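You operate a simulated robot arm through the tools that you are given. There is no shell and no other tool. Be economical: measure what you need, move in short steps, check, and stop when the job is done.

You run a simulated robot arm. Do the job below in one go: nothing can be reset, and whatever is moved stays where it is left.

JOB
Tighten both grip knobs, then test the black tie till it breaks.
Fine: pull the mushroom button out, zero before the test and run it once; the tie must not slip.
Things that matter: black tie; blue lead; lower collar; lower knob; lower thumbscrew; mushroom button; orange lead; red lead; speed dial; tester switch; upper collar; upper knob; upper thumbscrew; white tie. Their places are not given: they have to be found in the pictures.

The check looks at the end state, three seconds after you hand in, the way a careful person would. Anything else that was tipped, shoved, dropped, spilled or broken makes it a failure.

ROBOT AND FRAMES
A 7-joint arm with a two-finger gripper, fixed in place. Base frame: the origin is at the foot of the arm, x ahead of it, y to its left, z up; the work surface is at about z = 0.8. Readings come in m, degrees, newtons and seconds.
With the tool pointing down near the work surface it reaches from about 0.14 to 0.76 m from the base axis. Its first joint turns from -166.0 to 166.0 degrees. Payload 2.45 kg.
The TCP is the grasp point between the finger pads, 0.027 m short of the fingertips. In the tool frame z runs along the fingers and y along their closing line. The gripper opens to 0.08 m. The gripper's body begins 0.054 m behind the TCP.
Orientation is that of the tool frame in the base frame, as a unit quaternion [x, y, z, w]. With the fingers straight down and closing along the base's y, the tool's x points along the base's -x, its y along +y and its z along -z.

CONTROLS
- The arm moves only by the tool send_rows. Its argument "targets" is a list that holds one entry, the list of rows, each a list of 6 numbers: the shift along the tool's x, y, z in units of 30 mm (1.0 is 30 mm), then the turn, a rotation vector about the tool's x, y, z in units of 8 degrees (1.0 is 8 degrees). In form: [[[dx, dy, dz, ax, ay, az], ...]]. A call has 1 to 8 rows; each row shifts and turns the commanded pose from where the row before left it, along the tool's axes as they then stand. "gripper" is the finger opening in m, from 0 to 0.08, set as the call begins (left out, the last holds). A call with a number of a shift or a turn outside -1 to 1 is refused whole. A row lasts 0.2 s, in which the tool goes at most 0.05 m and 8.6 degrees; a call with a longer step from one row to the next is refused whole, and so is a gripper value outside its range. Where a pose cannot be reached the arm comes as near as it can. A force on the tool above 40 N (or 10 N above the force at the start of the call, whichever is more), or a blocked arm, ends the call early, and 0.2 s more pass. Each finger travels about 0.153 m/s and halts on what it meets, pressing with about 34 N; the grip force reading is that of the motor and also rises with nothing between the fingers. The clock runs only during rows and for 0.2 s after the last one: add rows that do not move to give the fingers time. It gives the time, the measured TCP pose, the force on the tool (base axes), the opening and the grip force at its end, in the units of the frame above (readings bear some noise), with the torque about the TCP (base axes, N m) and any sound that the robot's microphone picked up.
- Cameras (640 x 400 px; columns grow to the right, rows downward): "scene" is fixed at [0.402, -0.5005, 1.7975]; the picture's right is [-0.29, 0.96, 0.00], its down [0.79, 0.24, -0.56] and it looks along [-0.54, -0.16, -0.83] (base axes); focal length 218 px, centre (320, 200). "wrist" rides on the gripper at [0.063, 0.012, -0.079] in the tool frame; the picture's right is [-0.19, 0.98, 0.00], its down [-0.72, -0.14, -0.68] and it looks along [-0.67, -0.13, 0.73] (tool axes); focal length 226 px, centre (320, 200).
- capture(camera): a new picture of that camera. It takes no simulated time.
- lift_body(by): slides the trunk up (or, below 0, down) by that many m; the arm rides with it, the base frame stays. It gives what a move gives, with no picture.
- locate(camera, pixels): for up to 12 pixels [column, row] of the newest picture of that camera ("zoom" is the newest enlarged one), the place [x, y, z] in the base frame of the surface seen there, good to about 0.002 m. It takes no simulated time.
- zoom(camera, box): a new picture of the part [left, top, right, bottom] of that camera's present view, enlarged. It takes no simulated time.
- hand_in(): hands the job in; it is judged then, once.

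Go step by step. Measure first, check grasps and placings, and put right what went wrong. The budget is 80 turns and 54 pictures, counting those below and the enlarged ones. Unless the task says otherwise, let go and move clear before handing in, and close with one line.

The tools are called after "Call:" as name(argument=value, ...) on one line, values as JSON. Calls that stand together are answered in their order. send_rows: Moves the arm, as the interface text tells. Its arguments: {"type":"object","properties":{"targets":{"type":"array","items":{"type":"array","items":{"type":"array","items":{"type":"number"}}}},"gripper":{"type":"number"}},"required":["targets"]} The other tools are called the same way: lift_body (by) slides the trunk up or down; capture (camera) takes a picture; locate (camera, pixels) gives the place of the surface under pixels of a picture; zoom (camera, box) takes an enlarged picture of a part of a camera's view; hand_in () hands the job in.

At the start:

```text
t: 0.0
tool_pos: [-0.0167, -0.5085, 1.54]
tcp_rot: [0.0, 1.0, 0.0, 0.001]
force: [0.1, -0.4, 0.2]
wrist_torque: [0.0, 0.03, 0.02]
finger_gap: 0.0798
finger_force: 0.0
trunk travel left (down, up): [-0.375, 0.165]
```

scene: 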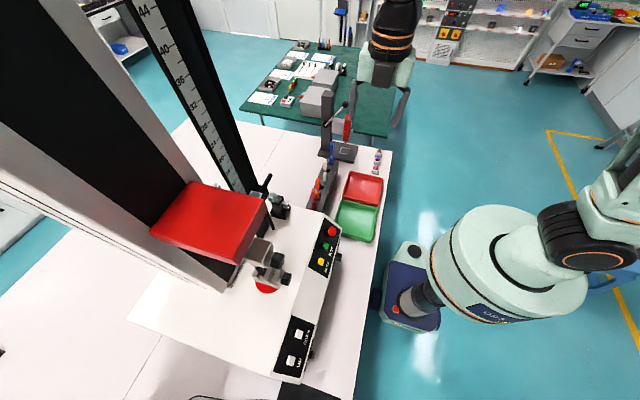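
wrist: 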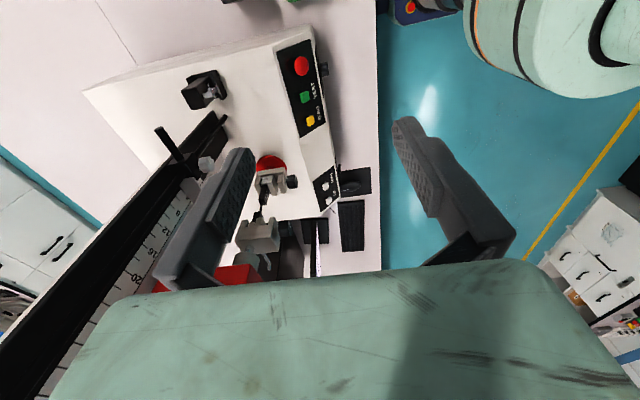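

The scene shows a tensile tester with a red crosshead at (215,220), a lower grip at (270,270), and a panel at (325,245). I'll zoom in for details.

Call:
zoom(camera="scene", box=[220, 170, 380, 270])

Call:
zoom(camera="scene", box=[200, 230, 360, 390])

Call:
zoom(camera="wrist", box=[140, 20, 400, 280])

```text
4.00 times, centred on (300, 220) of scene
```

zoom: 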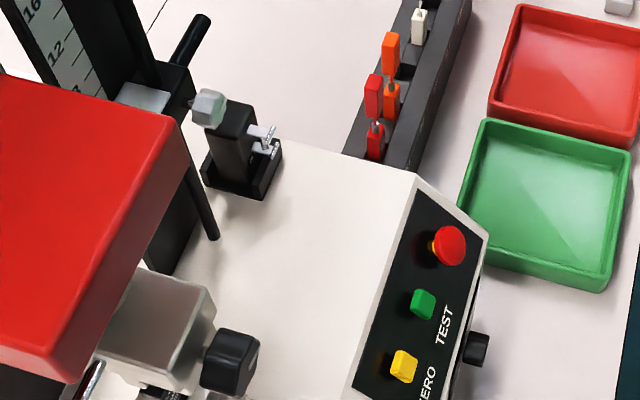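

```text
2.50 times, centred on (280, 310) of scene
```

zoom: 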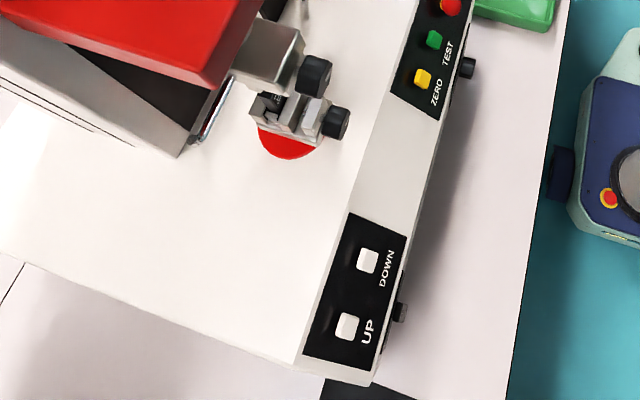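

```text
1.54 times, centred on (270, 150) of wrist
```

zoom: 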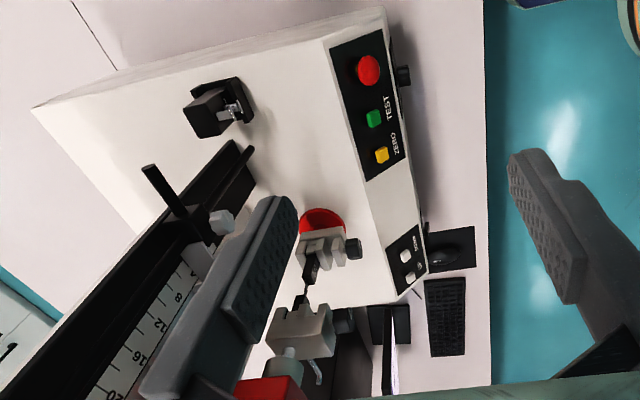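

I'll measure the main features.

Call:
locate(camera="scene", pixels=[[332, 231], [325, 247], [321, 262], [339, 257], [277, 260], [285, 279], [268, 290], [292, 360], [360, 356], [215, 210], [280, 205], [360, 310]])

Call:
locate(camera="wrist", pixels=[[301, 66], [306, 97], [310, 120], [323, 68], [324, 186], [292, 182], [258, 232], [264, 190], [258, 215], [205, 90], [172, 145], [262, 265]])

```text
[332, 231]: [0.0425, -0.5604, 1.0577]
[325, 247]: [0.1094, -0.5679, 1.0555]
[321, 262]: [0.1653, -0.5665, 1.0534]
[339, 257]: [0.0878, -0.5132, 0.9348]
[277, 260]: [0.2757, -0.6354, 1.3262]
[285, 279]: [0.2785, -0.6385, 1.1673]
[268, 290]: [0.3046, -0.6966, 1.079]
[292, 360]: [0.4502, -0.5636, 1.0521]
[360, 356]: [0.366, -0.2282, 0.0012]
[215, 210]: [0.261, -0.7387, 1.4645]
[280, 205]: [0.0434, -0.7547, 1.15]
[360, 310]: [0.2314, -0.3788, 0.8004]
```

```text
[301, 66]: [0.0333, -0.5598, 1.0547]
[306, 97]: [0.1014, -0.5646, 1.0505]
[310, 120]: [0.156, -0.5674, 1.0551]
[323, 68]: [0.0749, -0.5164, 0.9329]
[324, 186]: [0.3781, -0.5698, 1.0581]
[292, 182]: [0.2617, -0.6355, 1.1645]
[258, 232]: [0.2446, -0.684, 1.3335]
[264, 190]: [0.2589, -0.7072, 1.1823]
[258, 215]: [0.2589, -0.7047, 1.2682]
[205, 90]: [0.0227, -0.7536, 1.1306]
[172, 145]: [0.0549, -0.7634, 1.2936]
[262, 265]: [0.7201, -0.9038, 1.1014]
```

The knobs on the grips face +y (near x≈0.26, y≈-0.635, z≈1.165 and 1.33). I'll back off in +y and turn the tool horizontal, facing -y, to look from the front.

Call:
send_rows(targets=[[[0, 1, 0, 0.577, 0.577, -0.577], [0, 0, 0, 0.577, 0.577, -0.577], [0, 0, 0, 0.577, 0.577, -0.577], [0, 0, 0, 0.577, 0.577, -0.577], [0, 0, 0, 0.577, 0.577, -0.577], [0, 0, 0, 0.577, 0.577, -0.577], [0, 0, 0, 0.577, 0.577, -0.577], [0, 0, 0, 0.577, 0.577, -0.577]]])

Call:
send_rows(targets=[[[0, 0, 0, 0.577, 0.577, -0.577], [0, 0, 0, 0.577, 0.577, -0.577], [0, 0, 0, 0.577, 0.577, -0.577], [0, 0, 0, 0.577, 0.577, -0.577], [0, 0, 0, 0.577, 0.577, -0.577], [0, 0, 0, 0.577, 0.577, -0.577], [0, 0, 0, 0.577, 0.577, -0.577], [0, 0, 0, 0, 0, 0]]])

Call:
capture(camera="scene")

Call:
capture(camera="wrist")

```text
t: 1.8
tool_pos: [-0.0155, -0.4875, 1.5168]
tcp_rot: [-0.315, 0.852, -0.281, -0.309]
force: [0.6, -0.1, -0.6]
wrist_torque: [0.0, 0.03, -0.02]
finger_gap: 0.0798
finger_force: 0.1
trunk travel left (down, up): [-0.375, 0.165]
```

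```text
t: 3.1
tool_pos: [-0.0042, -0.4979, 1.4925]
tcp_rot: [-0.508, 0.596, -0.409, -0.469]
force: [0.4, 0.8, 0.0]
wrist_torque: [-0.01, 0.0, -0.01]
finger_gap: 0.0801
finger_force: 0.1
trunk travel left (down, up): [-0.375, 0.165]
stopped in row 6: the arm was blocked; the commanded pose is now the measured one
```

```text
48 pictures are left
```

scene: 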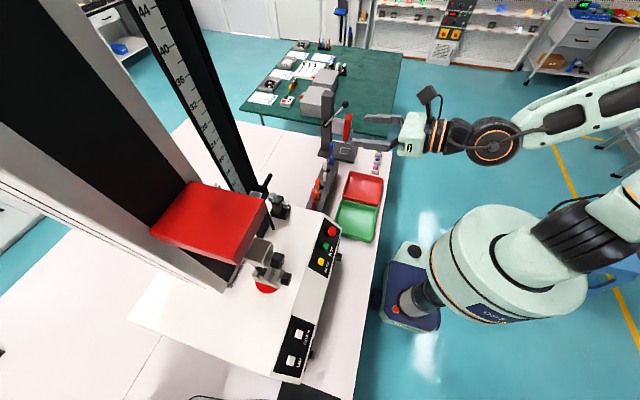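

```text
47 pictures are left
```

wrist: 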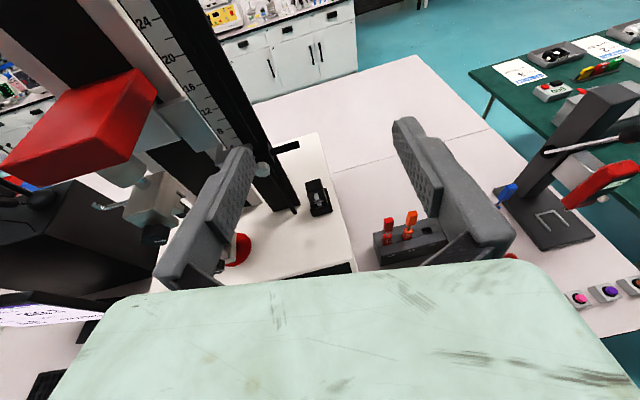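

The arm nearly reached horizontal but blocked, likely at a high or limit pose. I'll lower the trunk and finish the turn while backing off.

Call:
lift_body(by=-0.18)

Call:
send_rows(targets=[[[0, 0, -1, 0, 0, 0], [0, 0, -1, 0, 0, 0], [0, 0, -1, 0, 0, 0], [0, 0, 0, 0.5, 0.5, -0.5], [0, 0, 0, 0.5, 0.5, -0.5]]])

```text
t: 5.1
tool_pos: [-0.0036, -0.4971, 1.312]
tcp_rot: [-0.507, 0.596, -0.409, -0.469]
force: [0.2, 0.4, 0.2]
wrist_torque: [0.0, 0.01, -0.01]
finger_gap: 0.08
finger_force: 0.1
trunk travel left (down, up): [-0.195, 0.345]
```

```text
t: 5.8
tool_pos: [0.0161, -0.4643, 1.2588]
tcp_rot: [-0.565, 0.595, -0.327, -0.468]
force: [-0.5, 0.3, -0.2]
wrist_torque: [0.03, -0.04, 0.01]
finger_gap: 0.0799
finger_force: 0.0
trunk travel left (down, up): [-0.195, 0.345]
stopped in row 3: the arm was blocked; the commanded pose is now the measured one
```

The arm is too folded at this short radius. I'll move toward +x to get more reach, then retry.

Call:
send_rows(targets=[[[0, -1, 0, 0, 0, 0], [0, -1, 0, 0, 0, 0], [0, -1, 0, 0, 0, 0], [0, -1, 0, 0, 0, 0], [0, -1, 0, 0, 0, 0], [0, -1, 0, 0, 0, 0], [0, -1, 0, 0, 0, 0], [1, 0, 0, 0, 0, 0]]])

Call:
capture(camera="wrist")

```text
t: 7.5
tool_pos: [0.2277, -0.504, 1.2594]
tcp_rot: [-0.564, 0.595, -0.328, -0.468]
force: [0.3, 0.2, -0.3]
wrist_torque: [-0.01, 0.0, 0.02]
finger_gap: 0.08
finger_force: 0.1
trunk travel left (down, up): [-0.195, 0.345]
```

```text
46 pictures are left
```

wrist: 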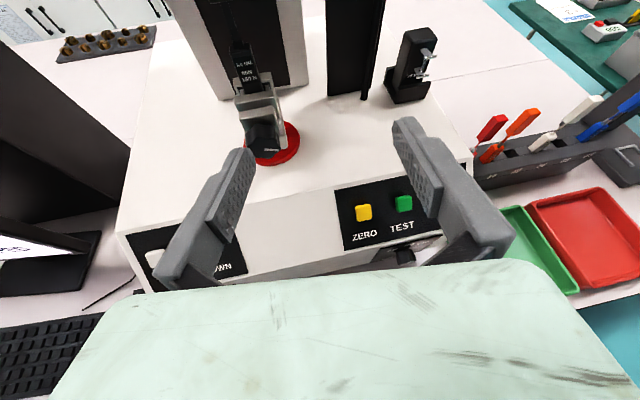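

The view is good. I'll finish the rotation to horizontal.

Call:
send_rows(targets=[[[0, 0, 0, 0.31, 0.655, 0.2], [0, 0, 0, 0.31, 0.655, 0.2], [0, 0, 0, 0.31, 0.655, 0.2], [0, 0, 0, 0.31, 0.655, 0.2], [0, 0, 0, 0, 0, 0]]])

Call:
capture(camera="wrist")

```text
t: 8.8
tool_pos: [0.2278, -0.5038, 1.2575]
tcp_rot: [0.499, -0.499, 0.503, 0.499]
force: [-0.1, -0.3, 0.0]
wrist_torque: [0.01, 0.0, 0.0]
finger_gap: 0.0803
finger_force: 0.1
trunk travel left (down, up): [-0.195, 0.345]
```

```text
45 pictures are left
```

wrist: 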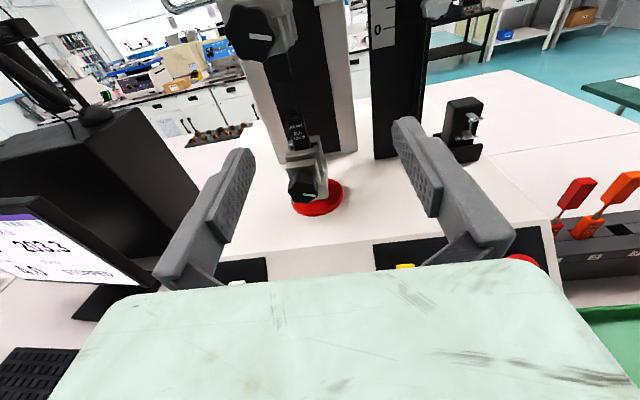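

The grips and a monitor (70,255) reading "203.3" are visible. I'll zoom in on the grips and the screen.

Call:
zoom(camera="wrist", box=[210, 0, 370, 220])

Call:
zoom(camera="wrist", box=[0, 190, 160, 300])

Call:
zoom(camera="wrist", box=[360, 0, 640, 180])

```text
1.82 times, centred on (290, 110) of wrist
```

zoom: 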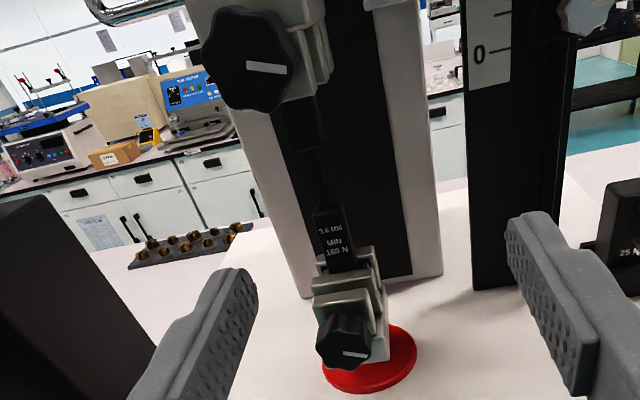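

```text
3.64 times, centred on (80, 245) of wrist
```

zoom: 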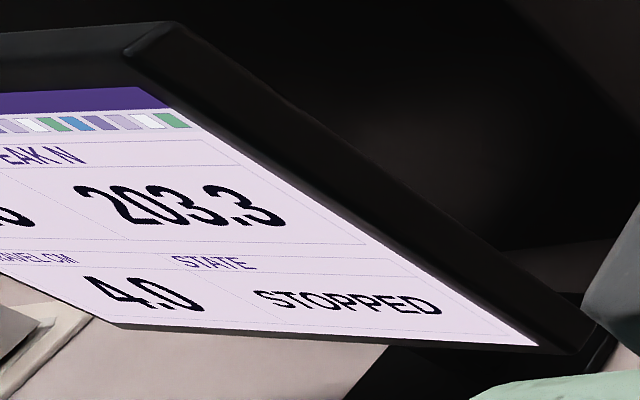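

```text
2.22 times, centred on (500, 90) of wrist
```

zoom: 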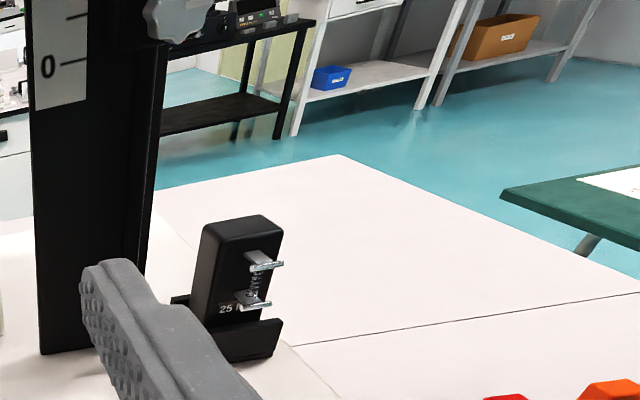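

Both knobs have white pointers, and the tie is mounted between the grips. I'll check the column for the collars next.

Call:
zoom(camera="scene", box=[110, 0, 310, 220])

Call:
locate(camera="scene", pixels=[[140, 10], [167, 50], [181, 82], [206, 130], [240, 180], [262, 186], [266, 200], [275, 196], [272, 222], [250, 200], [232, 150], [190, 185]])

Call:
locate(camera="wrist", pixels=[[258, 35], [262, 45], [303, 185], [309, 195], [300, 130], [290, 75], [378, 28], [432, 5], [460, 120], [473, 125], [280, 60], [240, 40]])

```text
1.82 times, centred on (210, 110) of scene
```

zoom: 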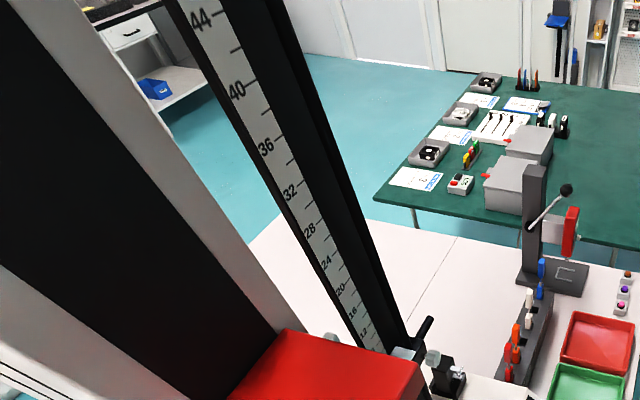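

```text
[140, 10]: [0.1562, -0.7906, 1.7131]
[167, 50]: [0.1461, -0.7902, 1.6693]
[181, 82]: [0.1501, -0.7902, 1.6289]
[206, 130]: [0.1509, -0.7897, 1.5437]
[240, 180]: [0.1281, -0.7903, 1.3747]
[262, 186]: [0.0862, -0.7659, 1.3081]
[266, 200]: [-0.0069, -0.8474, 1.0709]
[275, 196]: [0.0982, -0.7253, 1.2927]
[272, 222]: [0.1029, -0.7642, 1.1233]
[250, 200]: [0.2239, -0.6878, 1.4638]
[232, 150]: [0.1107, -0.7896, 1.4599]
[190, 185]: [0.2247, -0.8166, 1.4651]
```

```text
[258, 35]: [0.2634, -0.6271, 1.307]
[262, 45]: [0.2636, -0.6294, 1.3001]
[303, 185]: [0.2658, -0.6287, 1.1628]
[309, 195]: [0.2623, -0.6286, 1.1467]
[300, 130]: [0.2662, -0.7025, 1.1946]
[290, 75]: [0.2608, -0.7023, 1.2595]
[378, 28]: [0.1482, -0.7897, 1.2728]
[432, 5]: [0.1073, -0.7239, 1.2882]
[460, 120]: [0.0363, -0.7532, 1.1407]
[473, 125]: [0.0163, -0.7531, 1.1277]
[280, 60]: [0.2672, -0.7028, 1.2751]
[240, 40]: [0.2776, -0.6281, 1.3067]
```

Scale is z ≈ 1.273 + cm, and no upper collar is below about 45 cm, so travel is plenty. I'll measure the knob outlines.

Call:
zoom(camera="wrist", box=[210, 0, 370, 100])

Call:
locate(camera="zoom", pixels=[[70, 140], [100, 130], [240, 130], [155, 50], [155, 215], [245, 200], [160, 130], [200, 155], [230, 60], [300, 150], [360, 60], [75, 200]])

Call:
zoom(camera="wrist", box=[250, 130, 370, 220])

```text
4.00 times, centred on (290, 50) of wrist
```

zoom: 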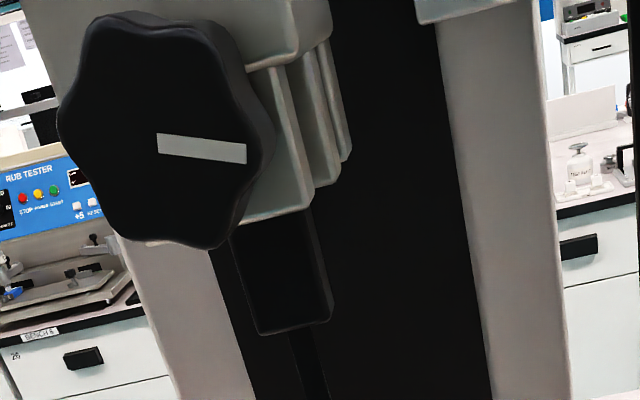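

```text
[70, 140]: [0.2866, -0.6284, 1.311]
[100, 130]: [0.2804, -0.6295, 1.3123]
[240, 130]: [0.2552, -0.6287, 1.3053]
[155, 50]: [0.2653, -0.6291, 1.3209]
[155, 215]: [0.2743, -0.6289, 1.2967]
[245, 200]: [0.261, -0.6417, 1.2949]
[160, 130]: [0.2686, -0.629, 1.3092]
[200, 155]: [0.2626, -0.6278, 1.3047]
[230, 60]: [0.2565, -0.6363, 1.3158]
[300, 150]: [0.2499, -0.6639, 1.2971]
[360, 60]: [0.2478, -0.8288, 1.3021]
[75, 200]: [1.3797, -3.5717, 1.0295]
```

```text
4.44 times, centred on (310, 175) of wrist
```

zoom: 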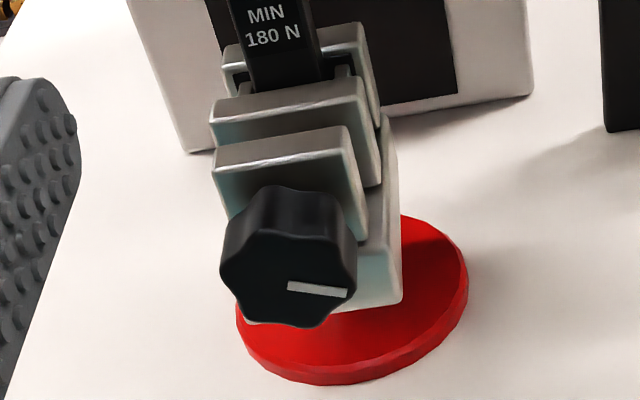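

Upper knob centre is about (0.269, -0.6285, 1.308), radius 0.018. I'll locate the lower one.

Call:
locate(camera="zoom", pixels=[[285, 265], [292, 286], [225, 270], [348, 293], [280, 225], [285, 322], [290, 205], [350, 230], [300, 170], [280, 60], [270, 35], [400, 290]])

```text
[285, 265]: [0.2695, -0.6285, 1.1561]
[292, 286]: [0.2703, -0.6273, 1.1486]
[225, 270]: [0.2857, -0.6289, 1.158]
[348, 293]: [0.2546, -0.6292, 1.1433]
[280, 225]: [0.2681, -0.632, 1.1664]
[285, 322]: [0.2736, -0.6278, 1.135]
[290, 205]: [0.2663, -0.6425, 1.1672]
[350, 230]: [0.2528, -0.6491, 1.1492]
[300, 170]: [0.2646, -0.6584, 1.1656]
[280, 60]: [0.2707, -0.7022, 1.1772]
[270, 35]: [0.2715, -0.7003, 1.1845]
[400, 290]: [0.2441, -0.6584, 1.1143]
```

Lower knob centre is about (0.2695, -0.6285, 1.150). I'll approach the upper knob with open fingers straddling it.

Call:
send_rows(targets=[[[0.84, -0.69, 0, 0, 0, 0], [0.84, -0.69, 0, 0, 0, 0], [0, 0, 0.97, 0, 0, 0], [0, 0, 0.97, 0, 0, 0], [0, 0, 0.95, 0, 0, 0], [0, 0, 0.95, 0, 0, 0], [0, 0, 0, 0, 0, 0]]], gripper=0.08)

Call:
capture(camera="wrist")

```text
t: 10.3
tool_pos: [0.2685, -0.6199, 1.3112]
tcp_rot: [0.5, -0.5, 0.502, 0.499]
force: [-0.3, -0.2, 1.1]
wrist_torque: [0.03, -0.02, 0.02]
finger_gap: 0.0801
finger_force: 0.1
trunk travel left (down, up): [-0.195, 0.345]
```

```text
38 pictures are left
```

wrist: 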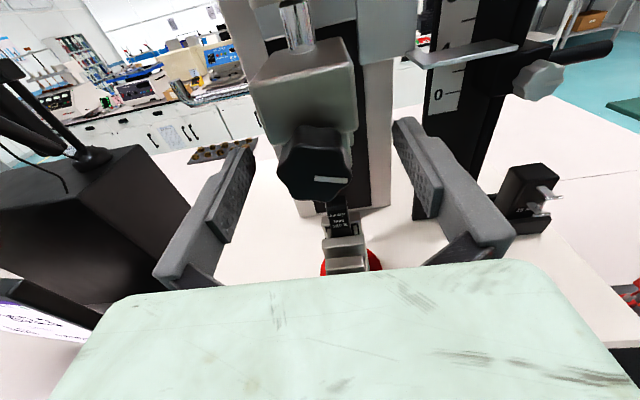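

The knob (317,165) is centred between the fingers. I'll close on it.

Call:
send_rows(targets=[[[-0.08, 0, 0, 0, 0, 0], [0, 0, 0, 0, 0, 0], [0, 0, 0, 0, 0, 0]]], gripper=0.03)

Call:
send_rows(targets=[[[0, 0, 0, 0, 0, 1], [0, 0, 0, 0, 0, 1], [0, 0, 0, 0, 0, 1], [0, 0, 0, 0, 0, 1], [0, 0, 0, 0, 0, 0]]])

```text
t: 11.2
tool_pos: [0.27, -0.6188, 1.307]
tcp_rot: [0.5, -0.499, 0.502, 0.498]
force: [9.2, -1.4, -0.2]
wrist_torque: [-0.06, 0.0, 0.04]
finger_gap: 0.0368
finger_force: 5.0
trunk travel left (down, up): [-0.195, 0.345]
```

```text
t: 12.3
tool_pos: [0.2686, -0.6184, 1.3078]
tcp_rot: [0.342, -0.617, 0.621, 0.341]
force: [12.6, 1.5, 5.3]
wrist_torque: [-0.1, 0.01, 0.21]
finger_gap: 0.0383
finger_force: 6.2
trunk travel left (down, up): [-0.195, 0.345]
```

I rotated 32° with little torque. I'll check whether the pointer followed.

Call:
capture(camera="wrist")

Call:
zoom(camera="scene", box=[230, 220, 330, 310])

```text
37 pictures are left
```

wrist: 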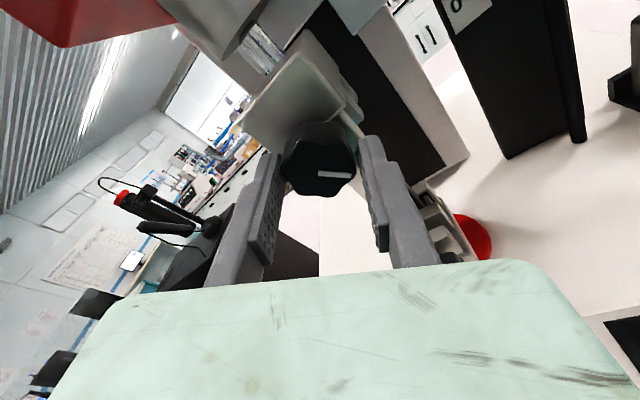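

```text
4.44 times, centred on (280, 265) of scene
```

zoom: 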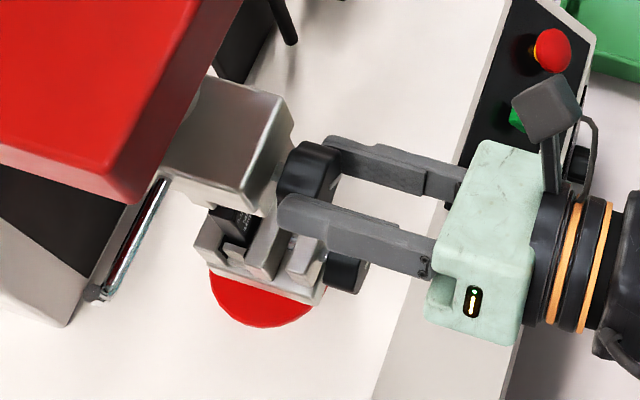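

The pointer stays fixed relative to the gripper, so the knob turned with it. I'll continue clockwise with a firmer grip.

Call:
send_rows(targets=[[[0, 0, 0, 0, 0, 0], [0, 0, 0, 0, 0, 1], [0, 0, 0, 0, 0, 1], [0, 0, 0, 0, 0, 1], [0, 0, 0, 0, 0, 1], [0, 0, 0, 0, 0, 1], [0, 0, 0, 0, 0, 1], [0, 0, 0, 0, 0, 0]]], gripper=0.0)

```text
t: 14.2
tool_pos: [0.2698, -0.6178, 1.3091]
tcp_rot: [0.061, -0.702, 0.707, 0.059]
force: [15.0, -11.5, 23.7]
wrist_torque: [-0.08, 0.87, 0.34]
finger_gap: 0.0358
finger_force: 45.1
trunk travel left (down, up): [-0.195, 0.345]
```

Torque has risen to 0.87 N·m, so I'll look at the pointer.

Call:
zoom(camera="wrist", box=[240, 90, 400, 240])

```text
2.67 times, centred on (320, 165) of wrist
```

zoom: 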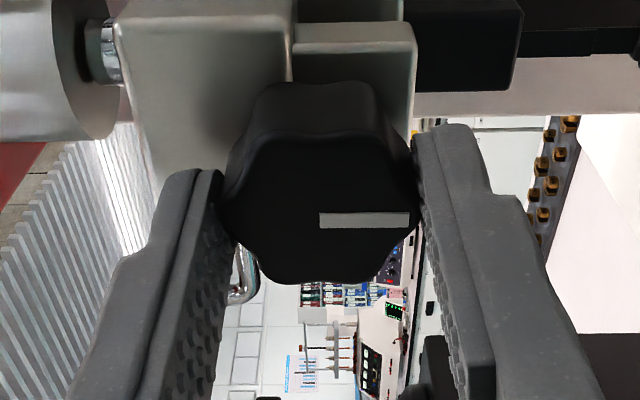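

The pointer has nearly kept up with the gripper. I'll add a bit more turn while watching torque.

Call:
send_rows(targets=[[[0, 0, 0, 0, 0, 1], [0, 0, 0, 0, 0, 0]]])

Call:
send_rows(targets=[[[0, 0, 0, 0, 0, 1], [0, 0, 0, 0, 0, 0]]])

Call:
zoom(camera="wrist", box=[240, 90, 400, 240])

```text
t: 14.8
tool_pos: [0.2692, -0.6182, 1.3089]
tcp_rot: [0.01, -0.706, 0.708, 0.01]
force: [11.4, -4.3, 22.9]
wrist_torque: [-0.04, 0.49, 0.18]
finger_gap: 0.0363
finger_force: 45.0
trunk travel left (down, up): [-0.195, 0.345]
```

```text
t: 15.3
tool_pos: [0.2669, -0.6172, 1.3071]
tcp_rot: [-0.038, -0.706, 0.706, -0.04]
force: [6.1, 4.6, 16.0]
wrist_torque: [-0.07, 0.43, 0.71]
finger_gap: 0.0361
finger_force: 45.0
trunk travel left (down, up): [-0.195, 0.345]
```

```text
2.67 times, centred on (320, 165) of wrist
```

zoom: 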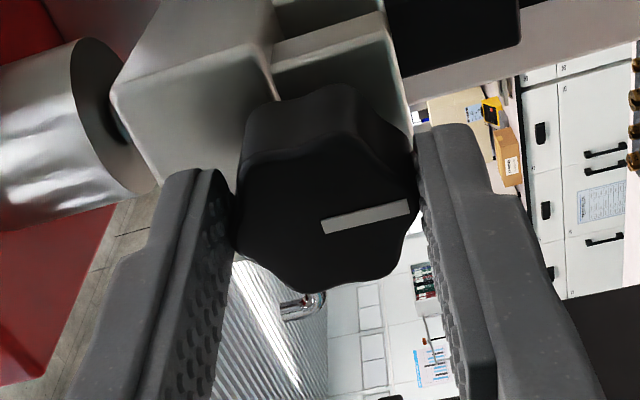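

The knob now slips in the grip (it lagged about 13° over 16°), so it is at its stop after roughly 75°. I'll release, back off and unwind.

Call:
send_rows(targets=[[[0, 0, 0, 0, 0, -0.3], [0, 0, 0, 0, 0, 0], [0, 0, 0, 0, 0, 0], [0, 0, -1, 0, 0, 0], [0, 0, -1, 0, 0, -0.7], [0, 0, 0, 0, 0, -1], [0, 0, 0, 0, 0, -1], [0, 0, 0, 0, 0, -1]]], gripper=0.08)

Call:
send_rows(targets=[[[0, 0, 0, 0, 0, -1], [0, 0, 0, 0, 0, -1], [0, 0, 0, 0, 0, -1], [0, 0, 0, 0, 0, -1], [0, 0, 0, 0, 0, -1], [0, 0, 0, 0, 0, -1], [0, 0, 0, 0, 0, -1], [0, 0, 0, 0, 0, -1]]])

Call:
capture(camera="wrist")

```text
t: 17.1
tool_pos: [0.2671, -0.559, 1.3068]
tcp_rot: [0.159, -0.688, 0.691, 0.157]
force: [-0.7, -1.0, -0.9]
wrist_torque: [0.02, -0.04, 0.01]
finger_gap: 0.0802
finger_force: 0.1
trunk travel left (down, up): [-0.195, 0.345]
```

```text
t: 18.9
tool_pos: [0.2674, -0.5591, 1.3092]
tcp_rot: [0.5, -0.5, 0.501, 0.5]
force: [-0.5, 0.1, 0.4]
wrist_torque: [0.04, 0.0, 0.01]
finger_gap: 0.08
finger_force: 0.1
trunk travel left (down, up): [-0.195, 0.345]
```

```text
33 pictures are left
```

wrist: 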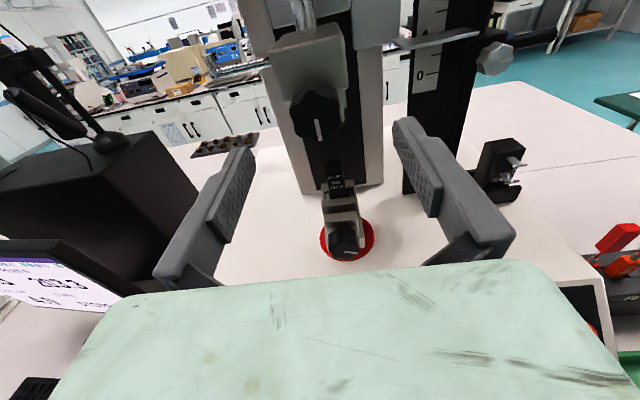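

The upper pointer now points straight down at (319,130). I'll lower the trunk 0.158 to the lower knob.

Call:
lift_body(by=-0.159)

Call:
send_rows(targets=[[[0, -0.07, 1, 0, 0, 0], [0, 0, 1, 0, 0, 0], [0, 0, 0, 0, 0, 0]]])

Call:
capture(camera="wrist")

```text
t: 20.8
tool_pos: [0.2675, -0.5581, 1.1483]
tcp_rot: [0.5, -0.5, 0.501, 0.499]
force: [0.5, 0.7, 0.0]
wrist_torque: [0.02, 0.01, -0.01]
finger_gap: 0.0801
finger_force: 0.1
trunk travel left (down, up): [-0.036, 0.504]
```

```text
t: 21.6
tool_pos: [0.2697, -0.6214, 1.1492]
tcp_rot: [0.499, -0.5, 0.501, 0.5]
force: [0.2, -1.2, -0.2]
wrist_torque: [-0.02, -0.02, 0.0]
finger_gap: 0.0798
finger_force: 0.1
trunk travel left (down, up): [-0.036, 0.504]
```

```text
32 pictures are left
```

wrist: 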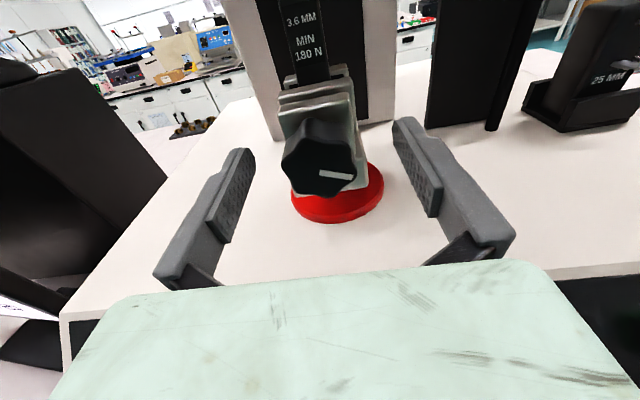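

The fingers straddle the lower knob (320,165), its pointer at about 3 o'clock. I'll close fully and turn clockwise.

Call:
send_rows(targets=[[[0, 0, 0, 0, 0, 0], [0, 0, 0, 0, 0, 0], [0, 0, 0, 0, 0, 1], [0, 0, 0, 0, 0, 1], [0, 0, 0, 0, 0, 1], [0, 0, 0, 0, 0, 1], [0, 0, 0, 0, 0, 1], [0, 0, 0, 0, 0, 1]]], gripper=0.0)

Call:
send_rows(targets=[[[0, 0, 0, 0, 0, 1], [0, 0, 0, 0, 0, 1], [0, 0, 0, 0, 0, 1], [0, 0, 0, 0, 0, 1], [0, 0, 0, 0, 0, 0]]])

Call:
send_rows(targets=[[[0, 0, 0, 0, 0, 1], [0, 0, 0, 0, 0, 1], [0, 0, 0, 0, 0, 0]]])

Call:
zoom(camera="wrist", box=[240, 90, 400, 240])

```text
t: 23.4
tool_pos: [0.2711, -0.6192, 1.1491]
tcp_rot: [0.252, -0.659, 0.662, 0.251]
force: [4.4, -4.8, 9.8]
wrist_torque: [-0.28, 0.0, -0.59]
finger_gap: 0.0364
finger_force: 44.9
trunk travel left (down, up): [-0.036, 0.504]
```

```text
t: 24.6
tool_pos: [0.2723, -0.6186, 1.1499]
tcp_rot: [0.063, -0.703, 0.706, 0.059]
force: [13.5, -7.4, 19.5]
wrist_torque: [-0.05, 0.88, 0.73]
finger_gap: 0.036
finger_force: 44.6
trunk travel left (down, up): [-0.036, 0.504]
```

```text
t: 25.4
tool_pos: [0.2712, -0.6177, 1.1505]
tcp_rot: [-0.039, -0.705, 0.707, -0.04]
force: [9.2, 3.7, 20.8]
wrist_torque: [-0.11, 0.45, 0.26]
finger_gap: 0.0362
finger_force: 45.3
trunk travel left (down, up): [-0.036, 0.504]
```

```text
2.67 times, centred on (320, 165) of wrist
```

zoom: 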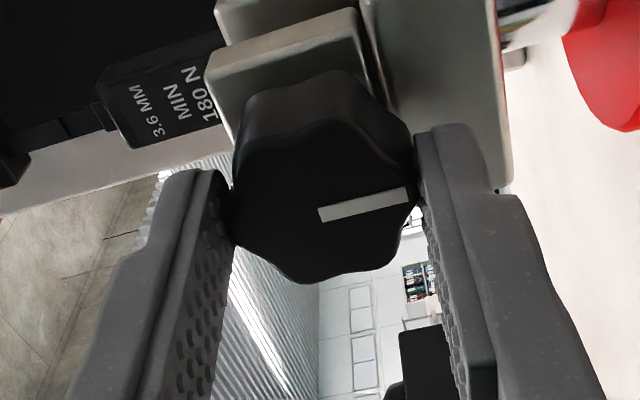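

The same stop was reached as on the upper knob. I'll release, retreat and unwind.

Call:
send_rows(targets=[[[0, 0, 0, 0, 0, -0.3], [0, 0, 0, 0, 0, 0], [0, 0, 0, 0, 0, 0], [0, 0, -1, 0, 0, 0], [0, 0, -1, 0, 0, -0.7], [0, 0, -1, 0, 0, -1], [0, 0, 0, 0, 0, -1], [0, 0, 0, 0, 0, -1]]], gripper=0.08)

Call:
send_rows(targets=[[[0, 0, 0, 0, 0, -1], [0, 0, 0, 0, 0, -1], [0, 0, 0, 0, 0, -1], [0, 0, 0, 0, 0, -1], [0, 0, 0, 0, 0, -1], [0, 0, 0, 0, 0, -1], [0, 0, 0, 0, 0, -1], [0, 0, 0, 0, 0, -1]]])

Call:
capture(camera="scene")

Call:
capture(camera="wrist")

```text
t: 27.2
tool_pos: [0.27, -0.5277, 1.1479]
tcp_rot: [0.159, -0.689, 0.69, 0.158]
force: [-0.1, -0.9, -1.2]
wrist_torque: [-0.01, -0.01, 0.01]
finger_gap: 0.0804
finger_force: 0.1
trunk travel left (down, up): [-0.036, 0.504]
```

```text
t: 29.0
tool_pos: [0.2701, -0.5296, 1.1483]
tcp_rot: [0.5, -0.499, 0.501, 0.5]
force: [-0.4, 0.6, -0.8]
wrist_torque: [0.03, 0.01, -0.02]
finger_gap: 0.0799
finger_force: 0.1
trunk travel left (down, up): [-0.036, 0.504]
```

```text
30 pictures are left
```

scene: 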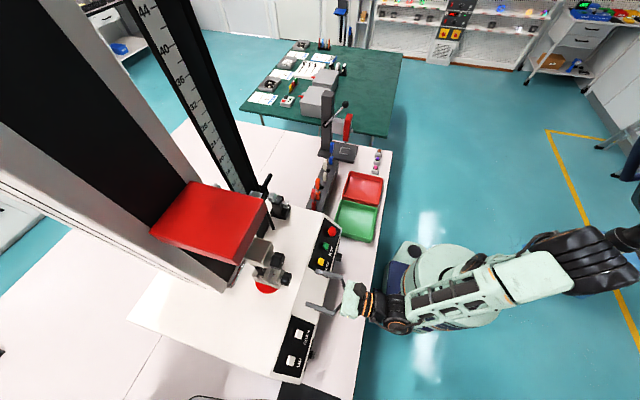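

```text
29 pictures are left
```

wrist: 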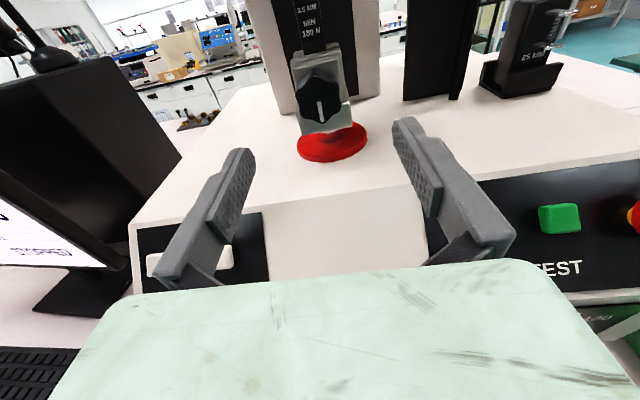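

Both pointers now point down. Next I'll measure the panel slope.

Call:
locate(camera="wrist", pixels=[[500, 200], [510, 250], [600, 185], [610, 250], [560, 218], [636, 215], [545, 262], [600, 190], [250, 225], [300, 220], [340, 250], [560, 205]])

Call:
zoom(camera="scene", box=[290, 200, 370, 280])

Call:
locate(camera="zoom", pixels=[[335, 150], [310, 150], [360, 150], [335, 125], [335, 175], [295, 260], [260, 345], [280, 150], [260, 215], [335, 235], [300, 185], [370, 185]])

```text
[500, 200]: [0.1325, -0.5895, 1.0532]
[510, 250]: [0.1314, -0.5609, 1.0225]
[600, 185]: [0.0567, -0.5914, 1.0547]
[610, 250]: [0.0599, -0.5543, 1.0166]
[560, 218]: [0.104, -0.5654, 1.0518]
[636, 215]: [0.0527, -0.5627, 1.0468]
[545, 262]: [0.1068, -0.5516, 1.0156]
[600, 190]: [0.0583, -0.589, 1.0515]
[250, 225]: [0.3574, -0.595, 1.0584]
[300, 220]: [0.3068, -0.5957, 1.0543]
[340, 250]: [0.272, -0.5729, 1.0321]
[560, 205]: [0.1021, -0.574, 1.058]
```

```text
5.00 times, centred on (330, 240) of scene
```

zoom: 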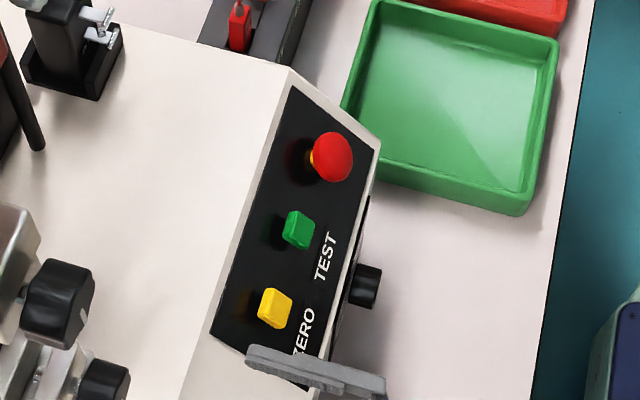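

```text
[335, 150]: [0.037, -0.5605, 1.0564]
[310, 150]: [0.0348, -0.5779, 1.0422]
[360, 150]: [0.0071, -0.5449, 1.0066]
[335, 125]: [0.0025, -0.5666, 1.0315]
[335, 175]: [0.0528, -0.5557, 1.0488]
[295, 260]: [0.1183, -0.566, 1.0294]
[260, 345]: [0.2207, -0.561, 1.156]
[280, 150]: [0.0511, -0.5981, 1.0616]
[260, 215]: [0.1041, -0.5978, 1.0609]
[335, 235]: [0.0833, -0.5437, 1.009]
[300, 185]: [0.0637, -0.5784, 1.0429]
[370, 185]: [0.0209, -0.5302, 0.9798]
```

The panel tilts about 45° (y+z≈0.464). The mushroom cap is centred near x≈0.037, z−y≈1.617, about 22 mm proud. I'll slide to -x while tilting the tool 45°, normal to the panel.

Call:
send_rows(targets=[[[0, 0.97, 0, 0, -0.7, 0], [0, 0.97, 0, 0, -0.7, 0], [0, 0.97, 0, 0, -0.7, 0], [0, 0.97, 0, 0, -0.7, 0], [0, 0.97, 0, 0, -0.7, 0], [0, 0.97, 0, 0, -0.7, 0], [0, 0.97, 0, 0, -0.7, 0], [0, 0.97, 0, 0, -0.7, 0]]], gripper=0.06)

Call:
capture(camera="wrist")

```text
t: 30.8
tool_pos: [0.0354, -0.5307, 1.1494]
tcp_rot: [0.653, -0.652, 0.273, 0.272]
force: [1.1, 0.1, 0.2]
wrist_torque: [-0.04, 0.06, -0.03]
finger_gap: 0.0598
finger_force: 0.0
trunk travel left (down, up): [-0.036, 0.504]
```

```text
27 pictures are left
```

wrist: 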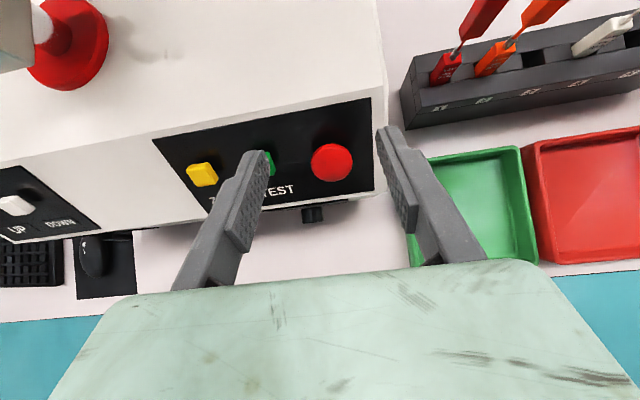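

Call:
locate(camera="wrist", pixels=[[332, 162], [314, 162], [350, 162], [332, 145], [332, 180], [300, 150], [370, 185], [290, 195], [202, 174], [270, 162], [312, 214], [360, 110]])

Call:
zoom(camera="wrist", box=[250, 100, 410, 230])

```text
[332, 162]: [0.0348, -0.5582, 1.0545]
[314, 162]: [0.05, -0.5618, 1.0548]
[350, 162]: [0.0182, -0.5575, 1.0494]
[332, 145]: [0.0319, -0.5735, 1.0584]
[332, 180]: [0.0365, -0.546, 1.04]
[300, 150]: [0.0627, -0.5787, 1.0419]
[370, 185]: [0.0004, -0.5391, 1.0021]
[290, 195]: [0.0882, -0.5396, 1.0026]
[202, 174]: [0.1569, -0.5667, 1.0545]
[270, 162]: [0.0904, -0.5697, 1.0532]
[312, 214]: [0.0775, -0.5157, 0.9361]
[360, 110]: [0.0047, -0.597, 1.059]
```

```text
3.08 times, centred on (330, 165) of wrist
```

zoom: 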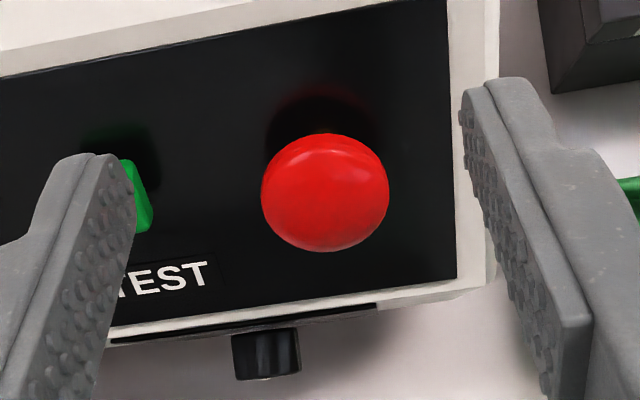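

The mushroom centre is refined to x=0.0345, z−y=1.611. I'll shift down-slope and approach so the tips stop about 6 mm off the panel.

Call:
send_rows(targets=[[[-0.82, 0.03, 0, 0, 0, 0], [-0.81, 0, 0, 0, 0, 0], [0, 0, 0.86, 0, 0, 0], [0, 0, 0.86, 0, 0, 0], [0, 0, 0.85, 0, 0, 0], [0, 0, 0, 0, 0, 0]]])

Call:
capture(camera="wrist")

```text
t: 32.2
tool_pos: [-0.0158, -0.5396, 1.0701]
tcp_rot: [-0.625, 0.68, -0.258, -0.282]
force: [-23.8, -4.7, -2.9]
wrist_torque: [-0.04, 0.61, -0.54]
finger_gap: 0.05
finger_force: 0.0
out of reach, approached as far as the arm can: row 4
trunk travel left (down, up): [-0.036, 0.504]
stopped in row 6: the force on the tool passed its limit at 84 N (the readings are from after the stop); the commanded pose is now the measured one
```

```text
25 pictures are left
```

wrist: 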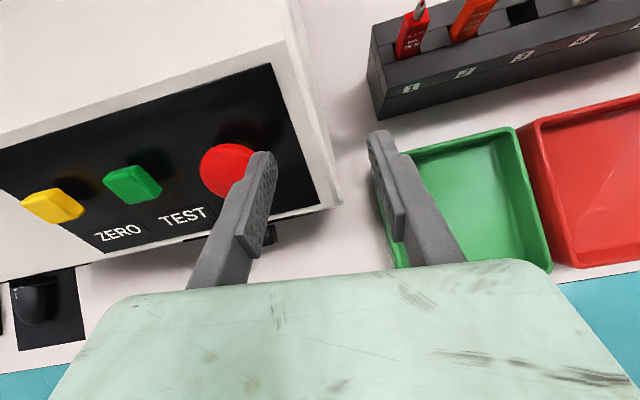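

The arm hit a reach limit and drifted to x≈-0.016, so the finger's outer side is against the cap's edge. I'll back off gently along the normal, then raise the trunk for a better arm posture.

Call:
send_rows(targets=[[[0, 0.2, 0, 0, 0, 0], [0, 0, -0.7, 0, 0, 0], [0, 0, -0.8, 0, 0, 0]]])

Call:
lift_body(by=0.28)

Call:
capture(camera="scene")

```text
t: 33.0
tool_pos: [-0.0044, -0.5087, 1.1036]
tcp_rot: [-0.632, 0.673, -0.262, -0.282]
force: [-8.0, 0.0, 0.0]
wrist_torque: [-0.02, -0.44, 0.37]
finger_gap: 0.0602
finger_force: 0.1
trunk travel left (down, up): [-0.036, 0.504]
```

```text
t: 35.9
tool_pos: [-0.0079, -0.5091, 1.3831]
tcp_rot: [-0.63, 0.675, -0.261, -0.281]
force: [-0.4, 0.4, 0.2]
wrist_torque: [-0.01, -0.01, -0.01]
finger_gap: 0.0597
finger_force: 0.0
trunk travel left (down, up): [-0.316, 0.224]
```

```text
24 pictures are left
```

scene: 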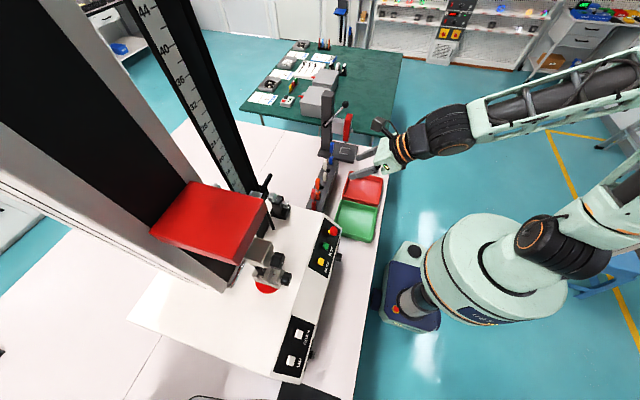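

The scene is intact. With the trunk higher, I'll correct the small tilt error and come down with the arm to a staging point above the mushroom.

Call:
send_rows(targets=[[[0, -0.7, 0, 0.36, 0, -0.34], [-0.95, -0.71, 1, 0, 0, 0], [-0.95, 0, 1, 0, 0, 0], [-0.95, 0, 1, 0, 0, 0], [-0.95, 0, 1, 0, 0, 0], [-0.95, 0, 1, 0, 0, 0], [-0.94, 0, 1, 0, 0, 0], [0, 0, 0, 0, 0, 0]]])

Call:
capture(camera="wrist")

```text
t: 37.6
tool_pos: [0.0343, -0.5148, 1.1361]
tcp_rot: [-0.651, 0.654, -0.27, -0.273]
force: [-0.8, -0.1, -0.2]
wrist_torque: [0.02, 0.0, 0.07]
finger_gap: 0.0598
finger_force: 0.0
trunk travel left (down, up): [-0.316, 0.224]
```

```text
23 pictures are left
```

wrist: 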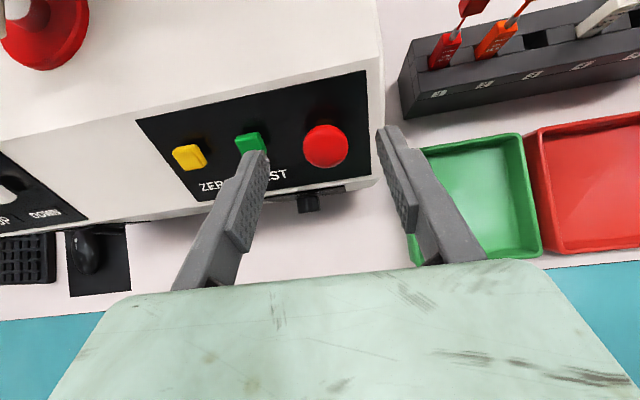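

I'll re-verify the mushroom position after the bump.

Call:
locate(camera="wrist", pixels=[[326, 146], [306, 146], [346, 146], [326, 128], [326, 164], [290, 125], [360, 160]])

```text
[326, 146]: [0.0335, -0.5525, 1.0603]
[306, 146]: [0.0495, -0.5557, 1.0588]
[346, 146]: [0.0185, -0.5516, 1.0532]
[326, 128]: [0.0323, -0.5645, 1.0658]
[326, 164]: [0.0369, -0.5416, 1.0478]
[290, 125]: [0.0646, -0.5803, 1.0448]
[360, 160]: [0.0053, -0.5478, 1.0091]
```

The cap now stands about 32 mm proud (it was 23 mm), so it may have been pulled out by my retreat. I'll look closely.

Call:
zoom(camera="wrist", box=[250, 90, 410, 220])

Call:
zoom(camera="scene", box=[290, 200, 370, 280])

```text
3.08 times, centred on (330, 155) of wrist
```

zoom: 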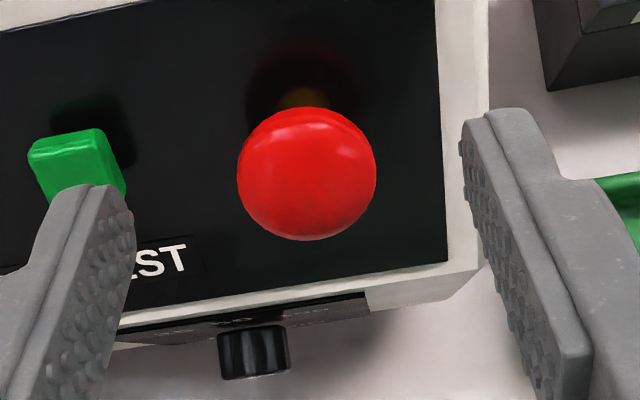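

```text
5.00 times, centred on (330, 240) of scene
```

zoom: 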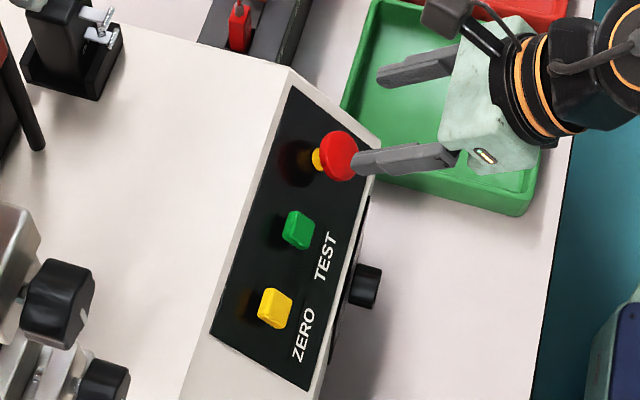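

The stem is visibly longer, so it came out at least partly. I'll grip the cap and pull gently to be sure it's fully out.

Call:
send_rows(targets=[[[-0.95, 0, 0, 0, 0, 0], [0, 0, 0.8, 0, 0, 0], [0, 0, 0.4, 0, 0, 0], [0, 0, 0, 0, 0, 0]]])

Call:
send_rows(targets=[[[0, 0, 0.8, 0, 0, 0], [0, 0, 0.4, 0, 0, 0], [0, 0, 0, 0, 0, 0]]])

Call:
capture(camera="wrist")

```text
t: 38.6
tool_pos: [0.0335, -0.522, 1.0914]
tcp_rot: [-0.652, 0.654, -0.271, -0.273]
force: [-0.8, 0.3, 0.1]
wrist_torque: [-0.02, -0.03, -0.02]
finger_gap: 0.0602
finger_force: 0.1
trunk travel left (down, up): [-0.316, 0.224]
```

```text
t: 39.5
tool_pos: [0.0334, -0.5473, 1.064]
tcp_rot: [-0.651, 0.654, -0.271, -0.274]
force: [-0.1, 0.9, -0.2]
wrist_torque: [-0.02, 0.05, 0.02]
finger_gap: 0.0597
finger_force: 0.1
trunk travel left (down, up): [-0.316, 0.224]
```

```text
20 pictures are left
```

wrist: 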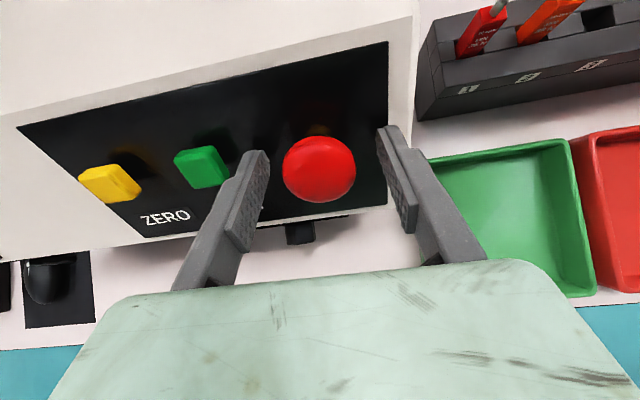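

The cap (319,168) is well centred. I'll close and pull out slowly.

Call:
send_rows(targets=[[[0, 0, 0, 0, 0, 0], [0, 0, 0, 0, 0, 0], [0, 0, 0, 0, 0, 0]]], gripper=0.02)

Call:
send_rows(targets=[[[0, 0, -0.2, 0, 0, 0], [0, 0, -0.2, 0, 0, 0], [0, 0, 0, 0, 0, 0]]])

Call:
zoom(camera="scene", box=[290, 200, 370, 280])

```text
t: 40.2
tool_pos: [0.0355, -0.5477, 1.0635]
tcp_rot: [-0.653, 0.653, -0.27, -0.273]
force: [4.8, -3.1, -3.1]
wrist_torque: [-0.04, -0.13, 0.06]
finger_gap: 0.0364
finger_force: 44.6
trunk travel left (down, up): [-0.316, 0.224]
```

```text
t: 41.0
tool_pos: [0.0346, -0.5412, 1.0716]
tcp_rot: [-0.653, 0.654, -0.27, -0.272]
force: [11.8, -20.9, -24.9]
wrist_torque: [-0.08, -0.17, 0.1]
finger_gap: 0.0364
finger_force: 45.4
trunk travel left (down, up): [-0.316, 0.224]
```

```text
5.00 times, centred on (330, 240) of scene
```

zoom: 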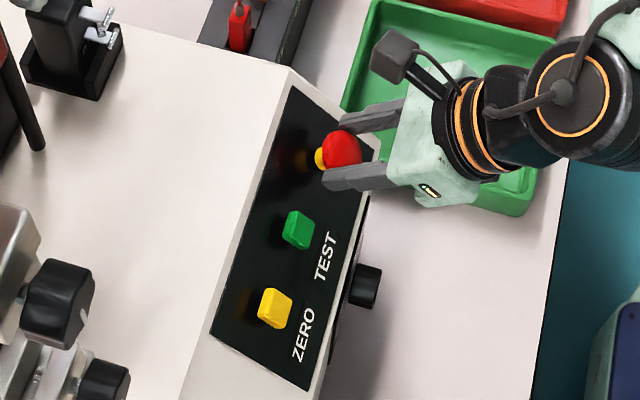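

The pull met a firm 32 N, so it's at its outer limit. I'll relax, open, back off and recheck.

Call:
send_rows(targets=[[[0, 0, 0, 0, 0, 0], [0, 0, 0, 0, 0, 0], [0, 0, -1, 0, 0, 0], [0, 0, -1, 0, 0, 0], [0, 0, 0, 0, 0, 0]]], gripper=0.06)

Call:
capture(camera="wrist")

```text
t: 42.2
tool_pos: [0.031, -0.4976, 1.1146]
tcp_rot: [-0.652, 0.654, -0.271, -0.272]
force: [-0.3, 0.0, 0.9]
wrist_torque: [0.02, -0.03, 0.02]
finger_gap: 0.06
finger_force: 0.2
trunk travel left (down, up): [-0.316, 0.224]
```

```text
18 pictures are left
```

wrist: 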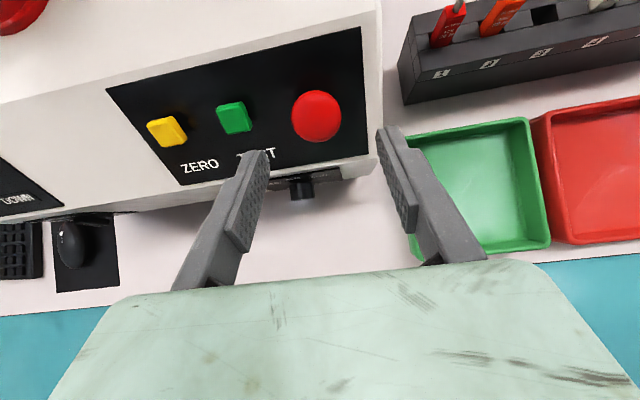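

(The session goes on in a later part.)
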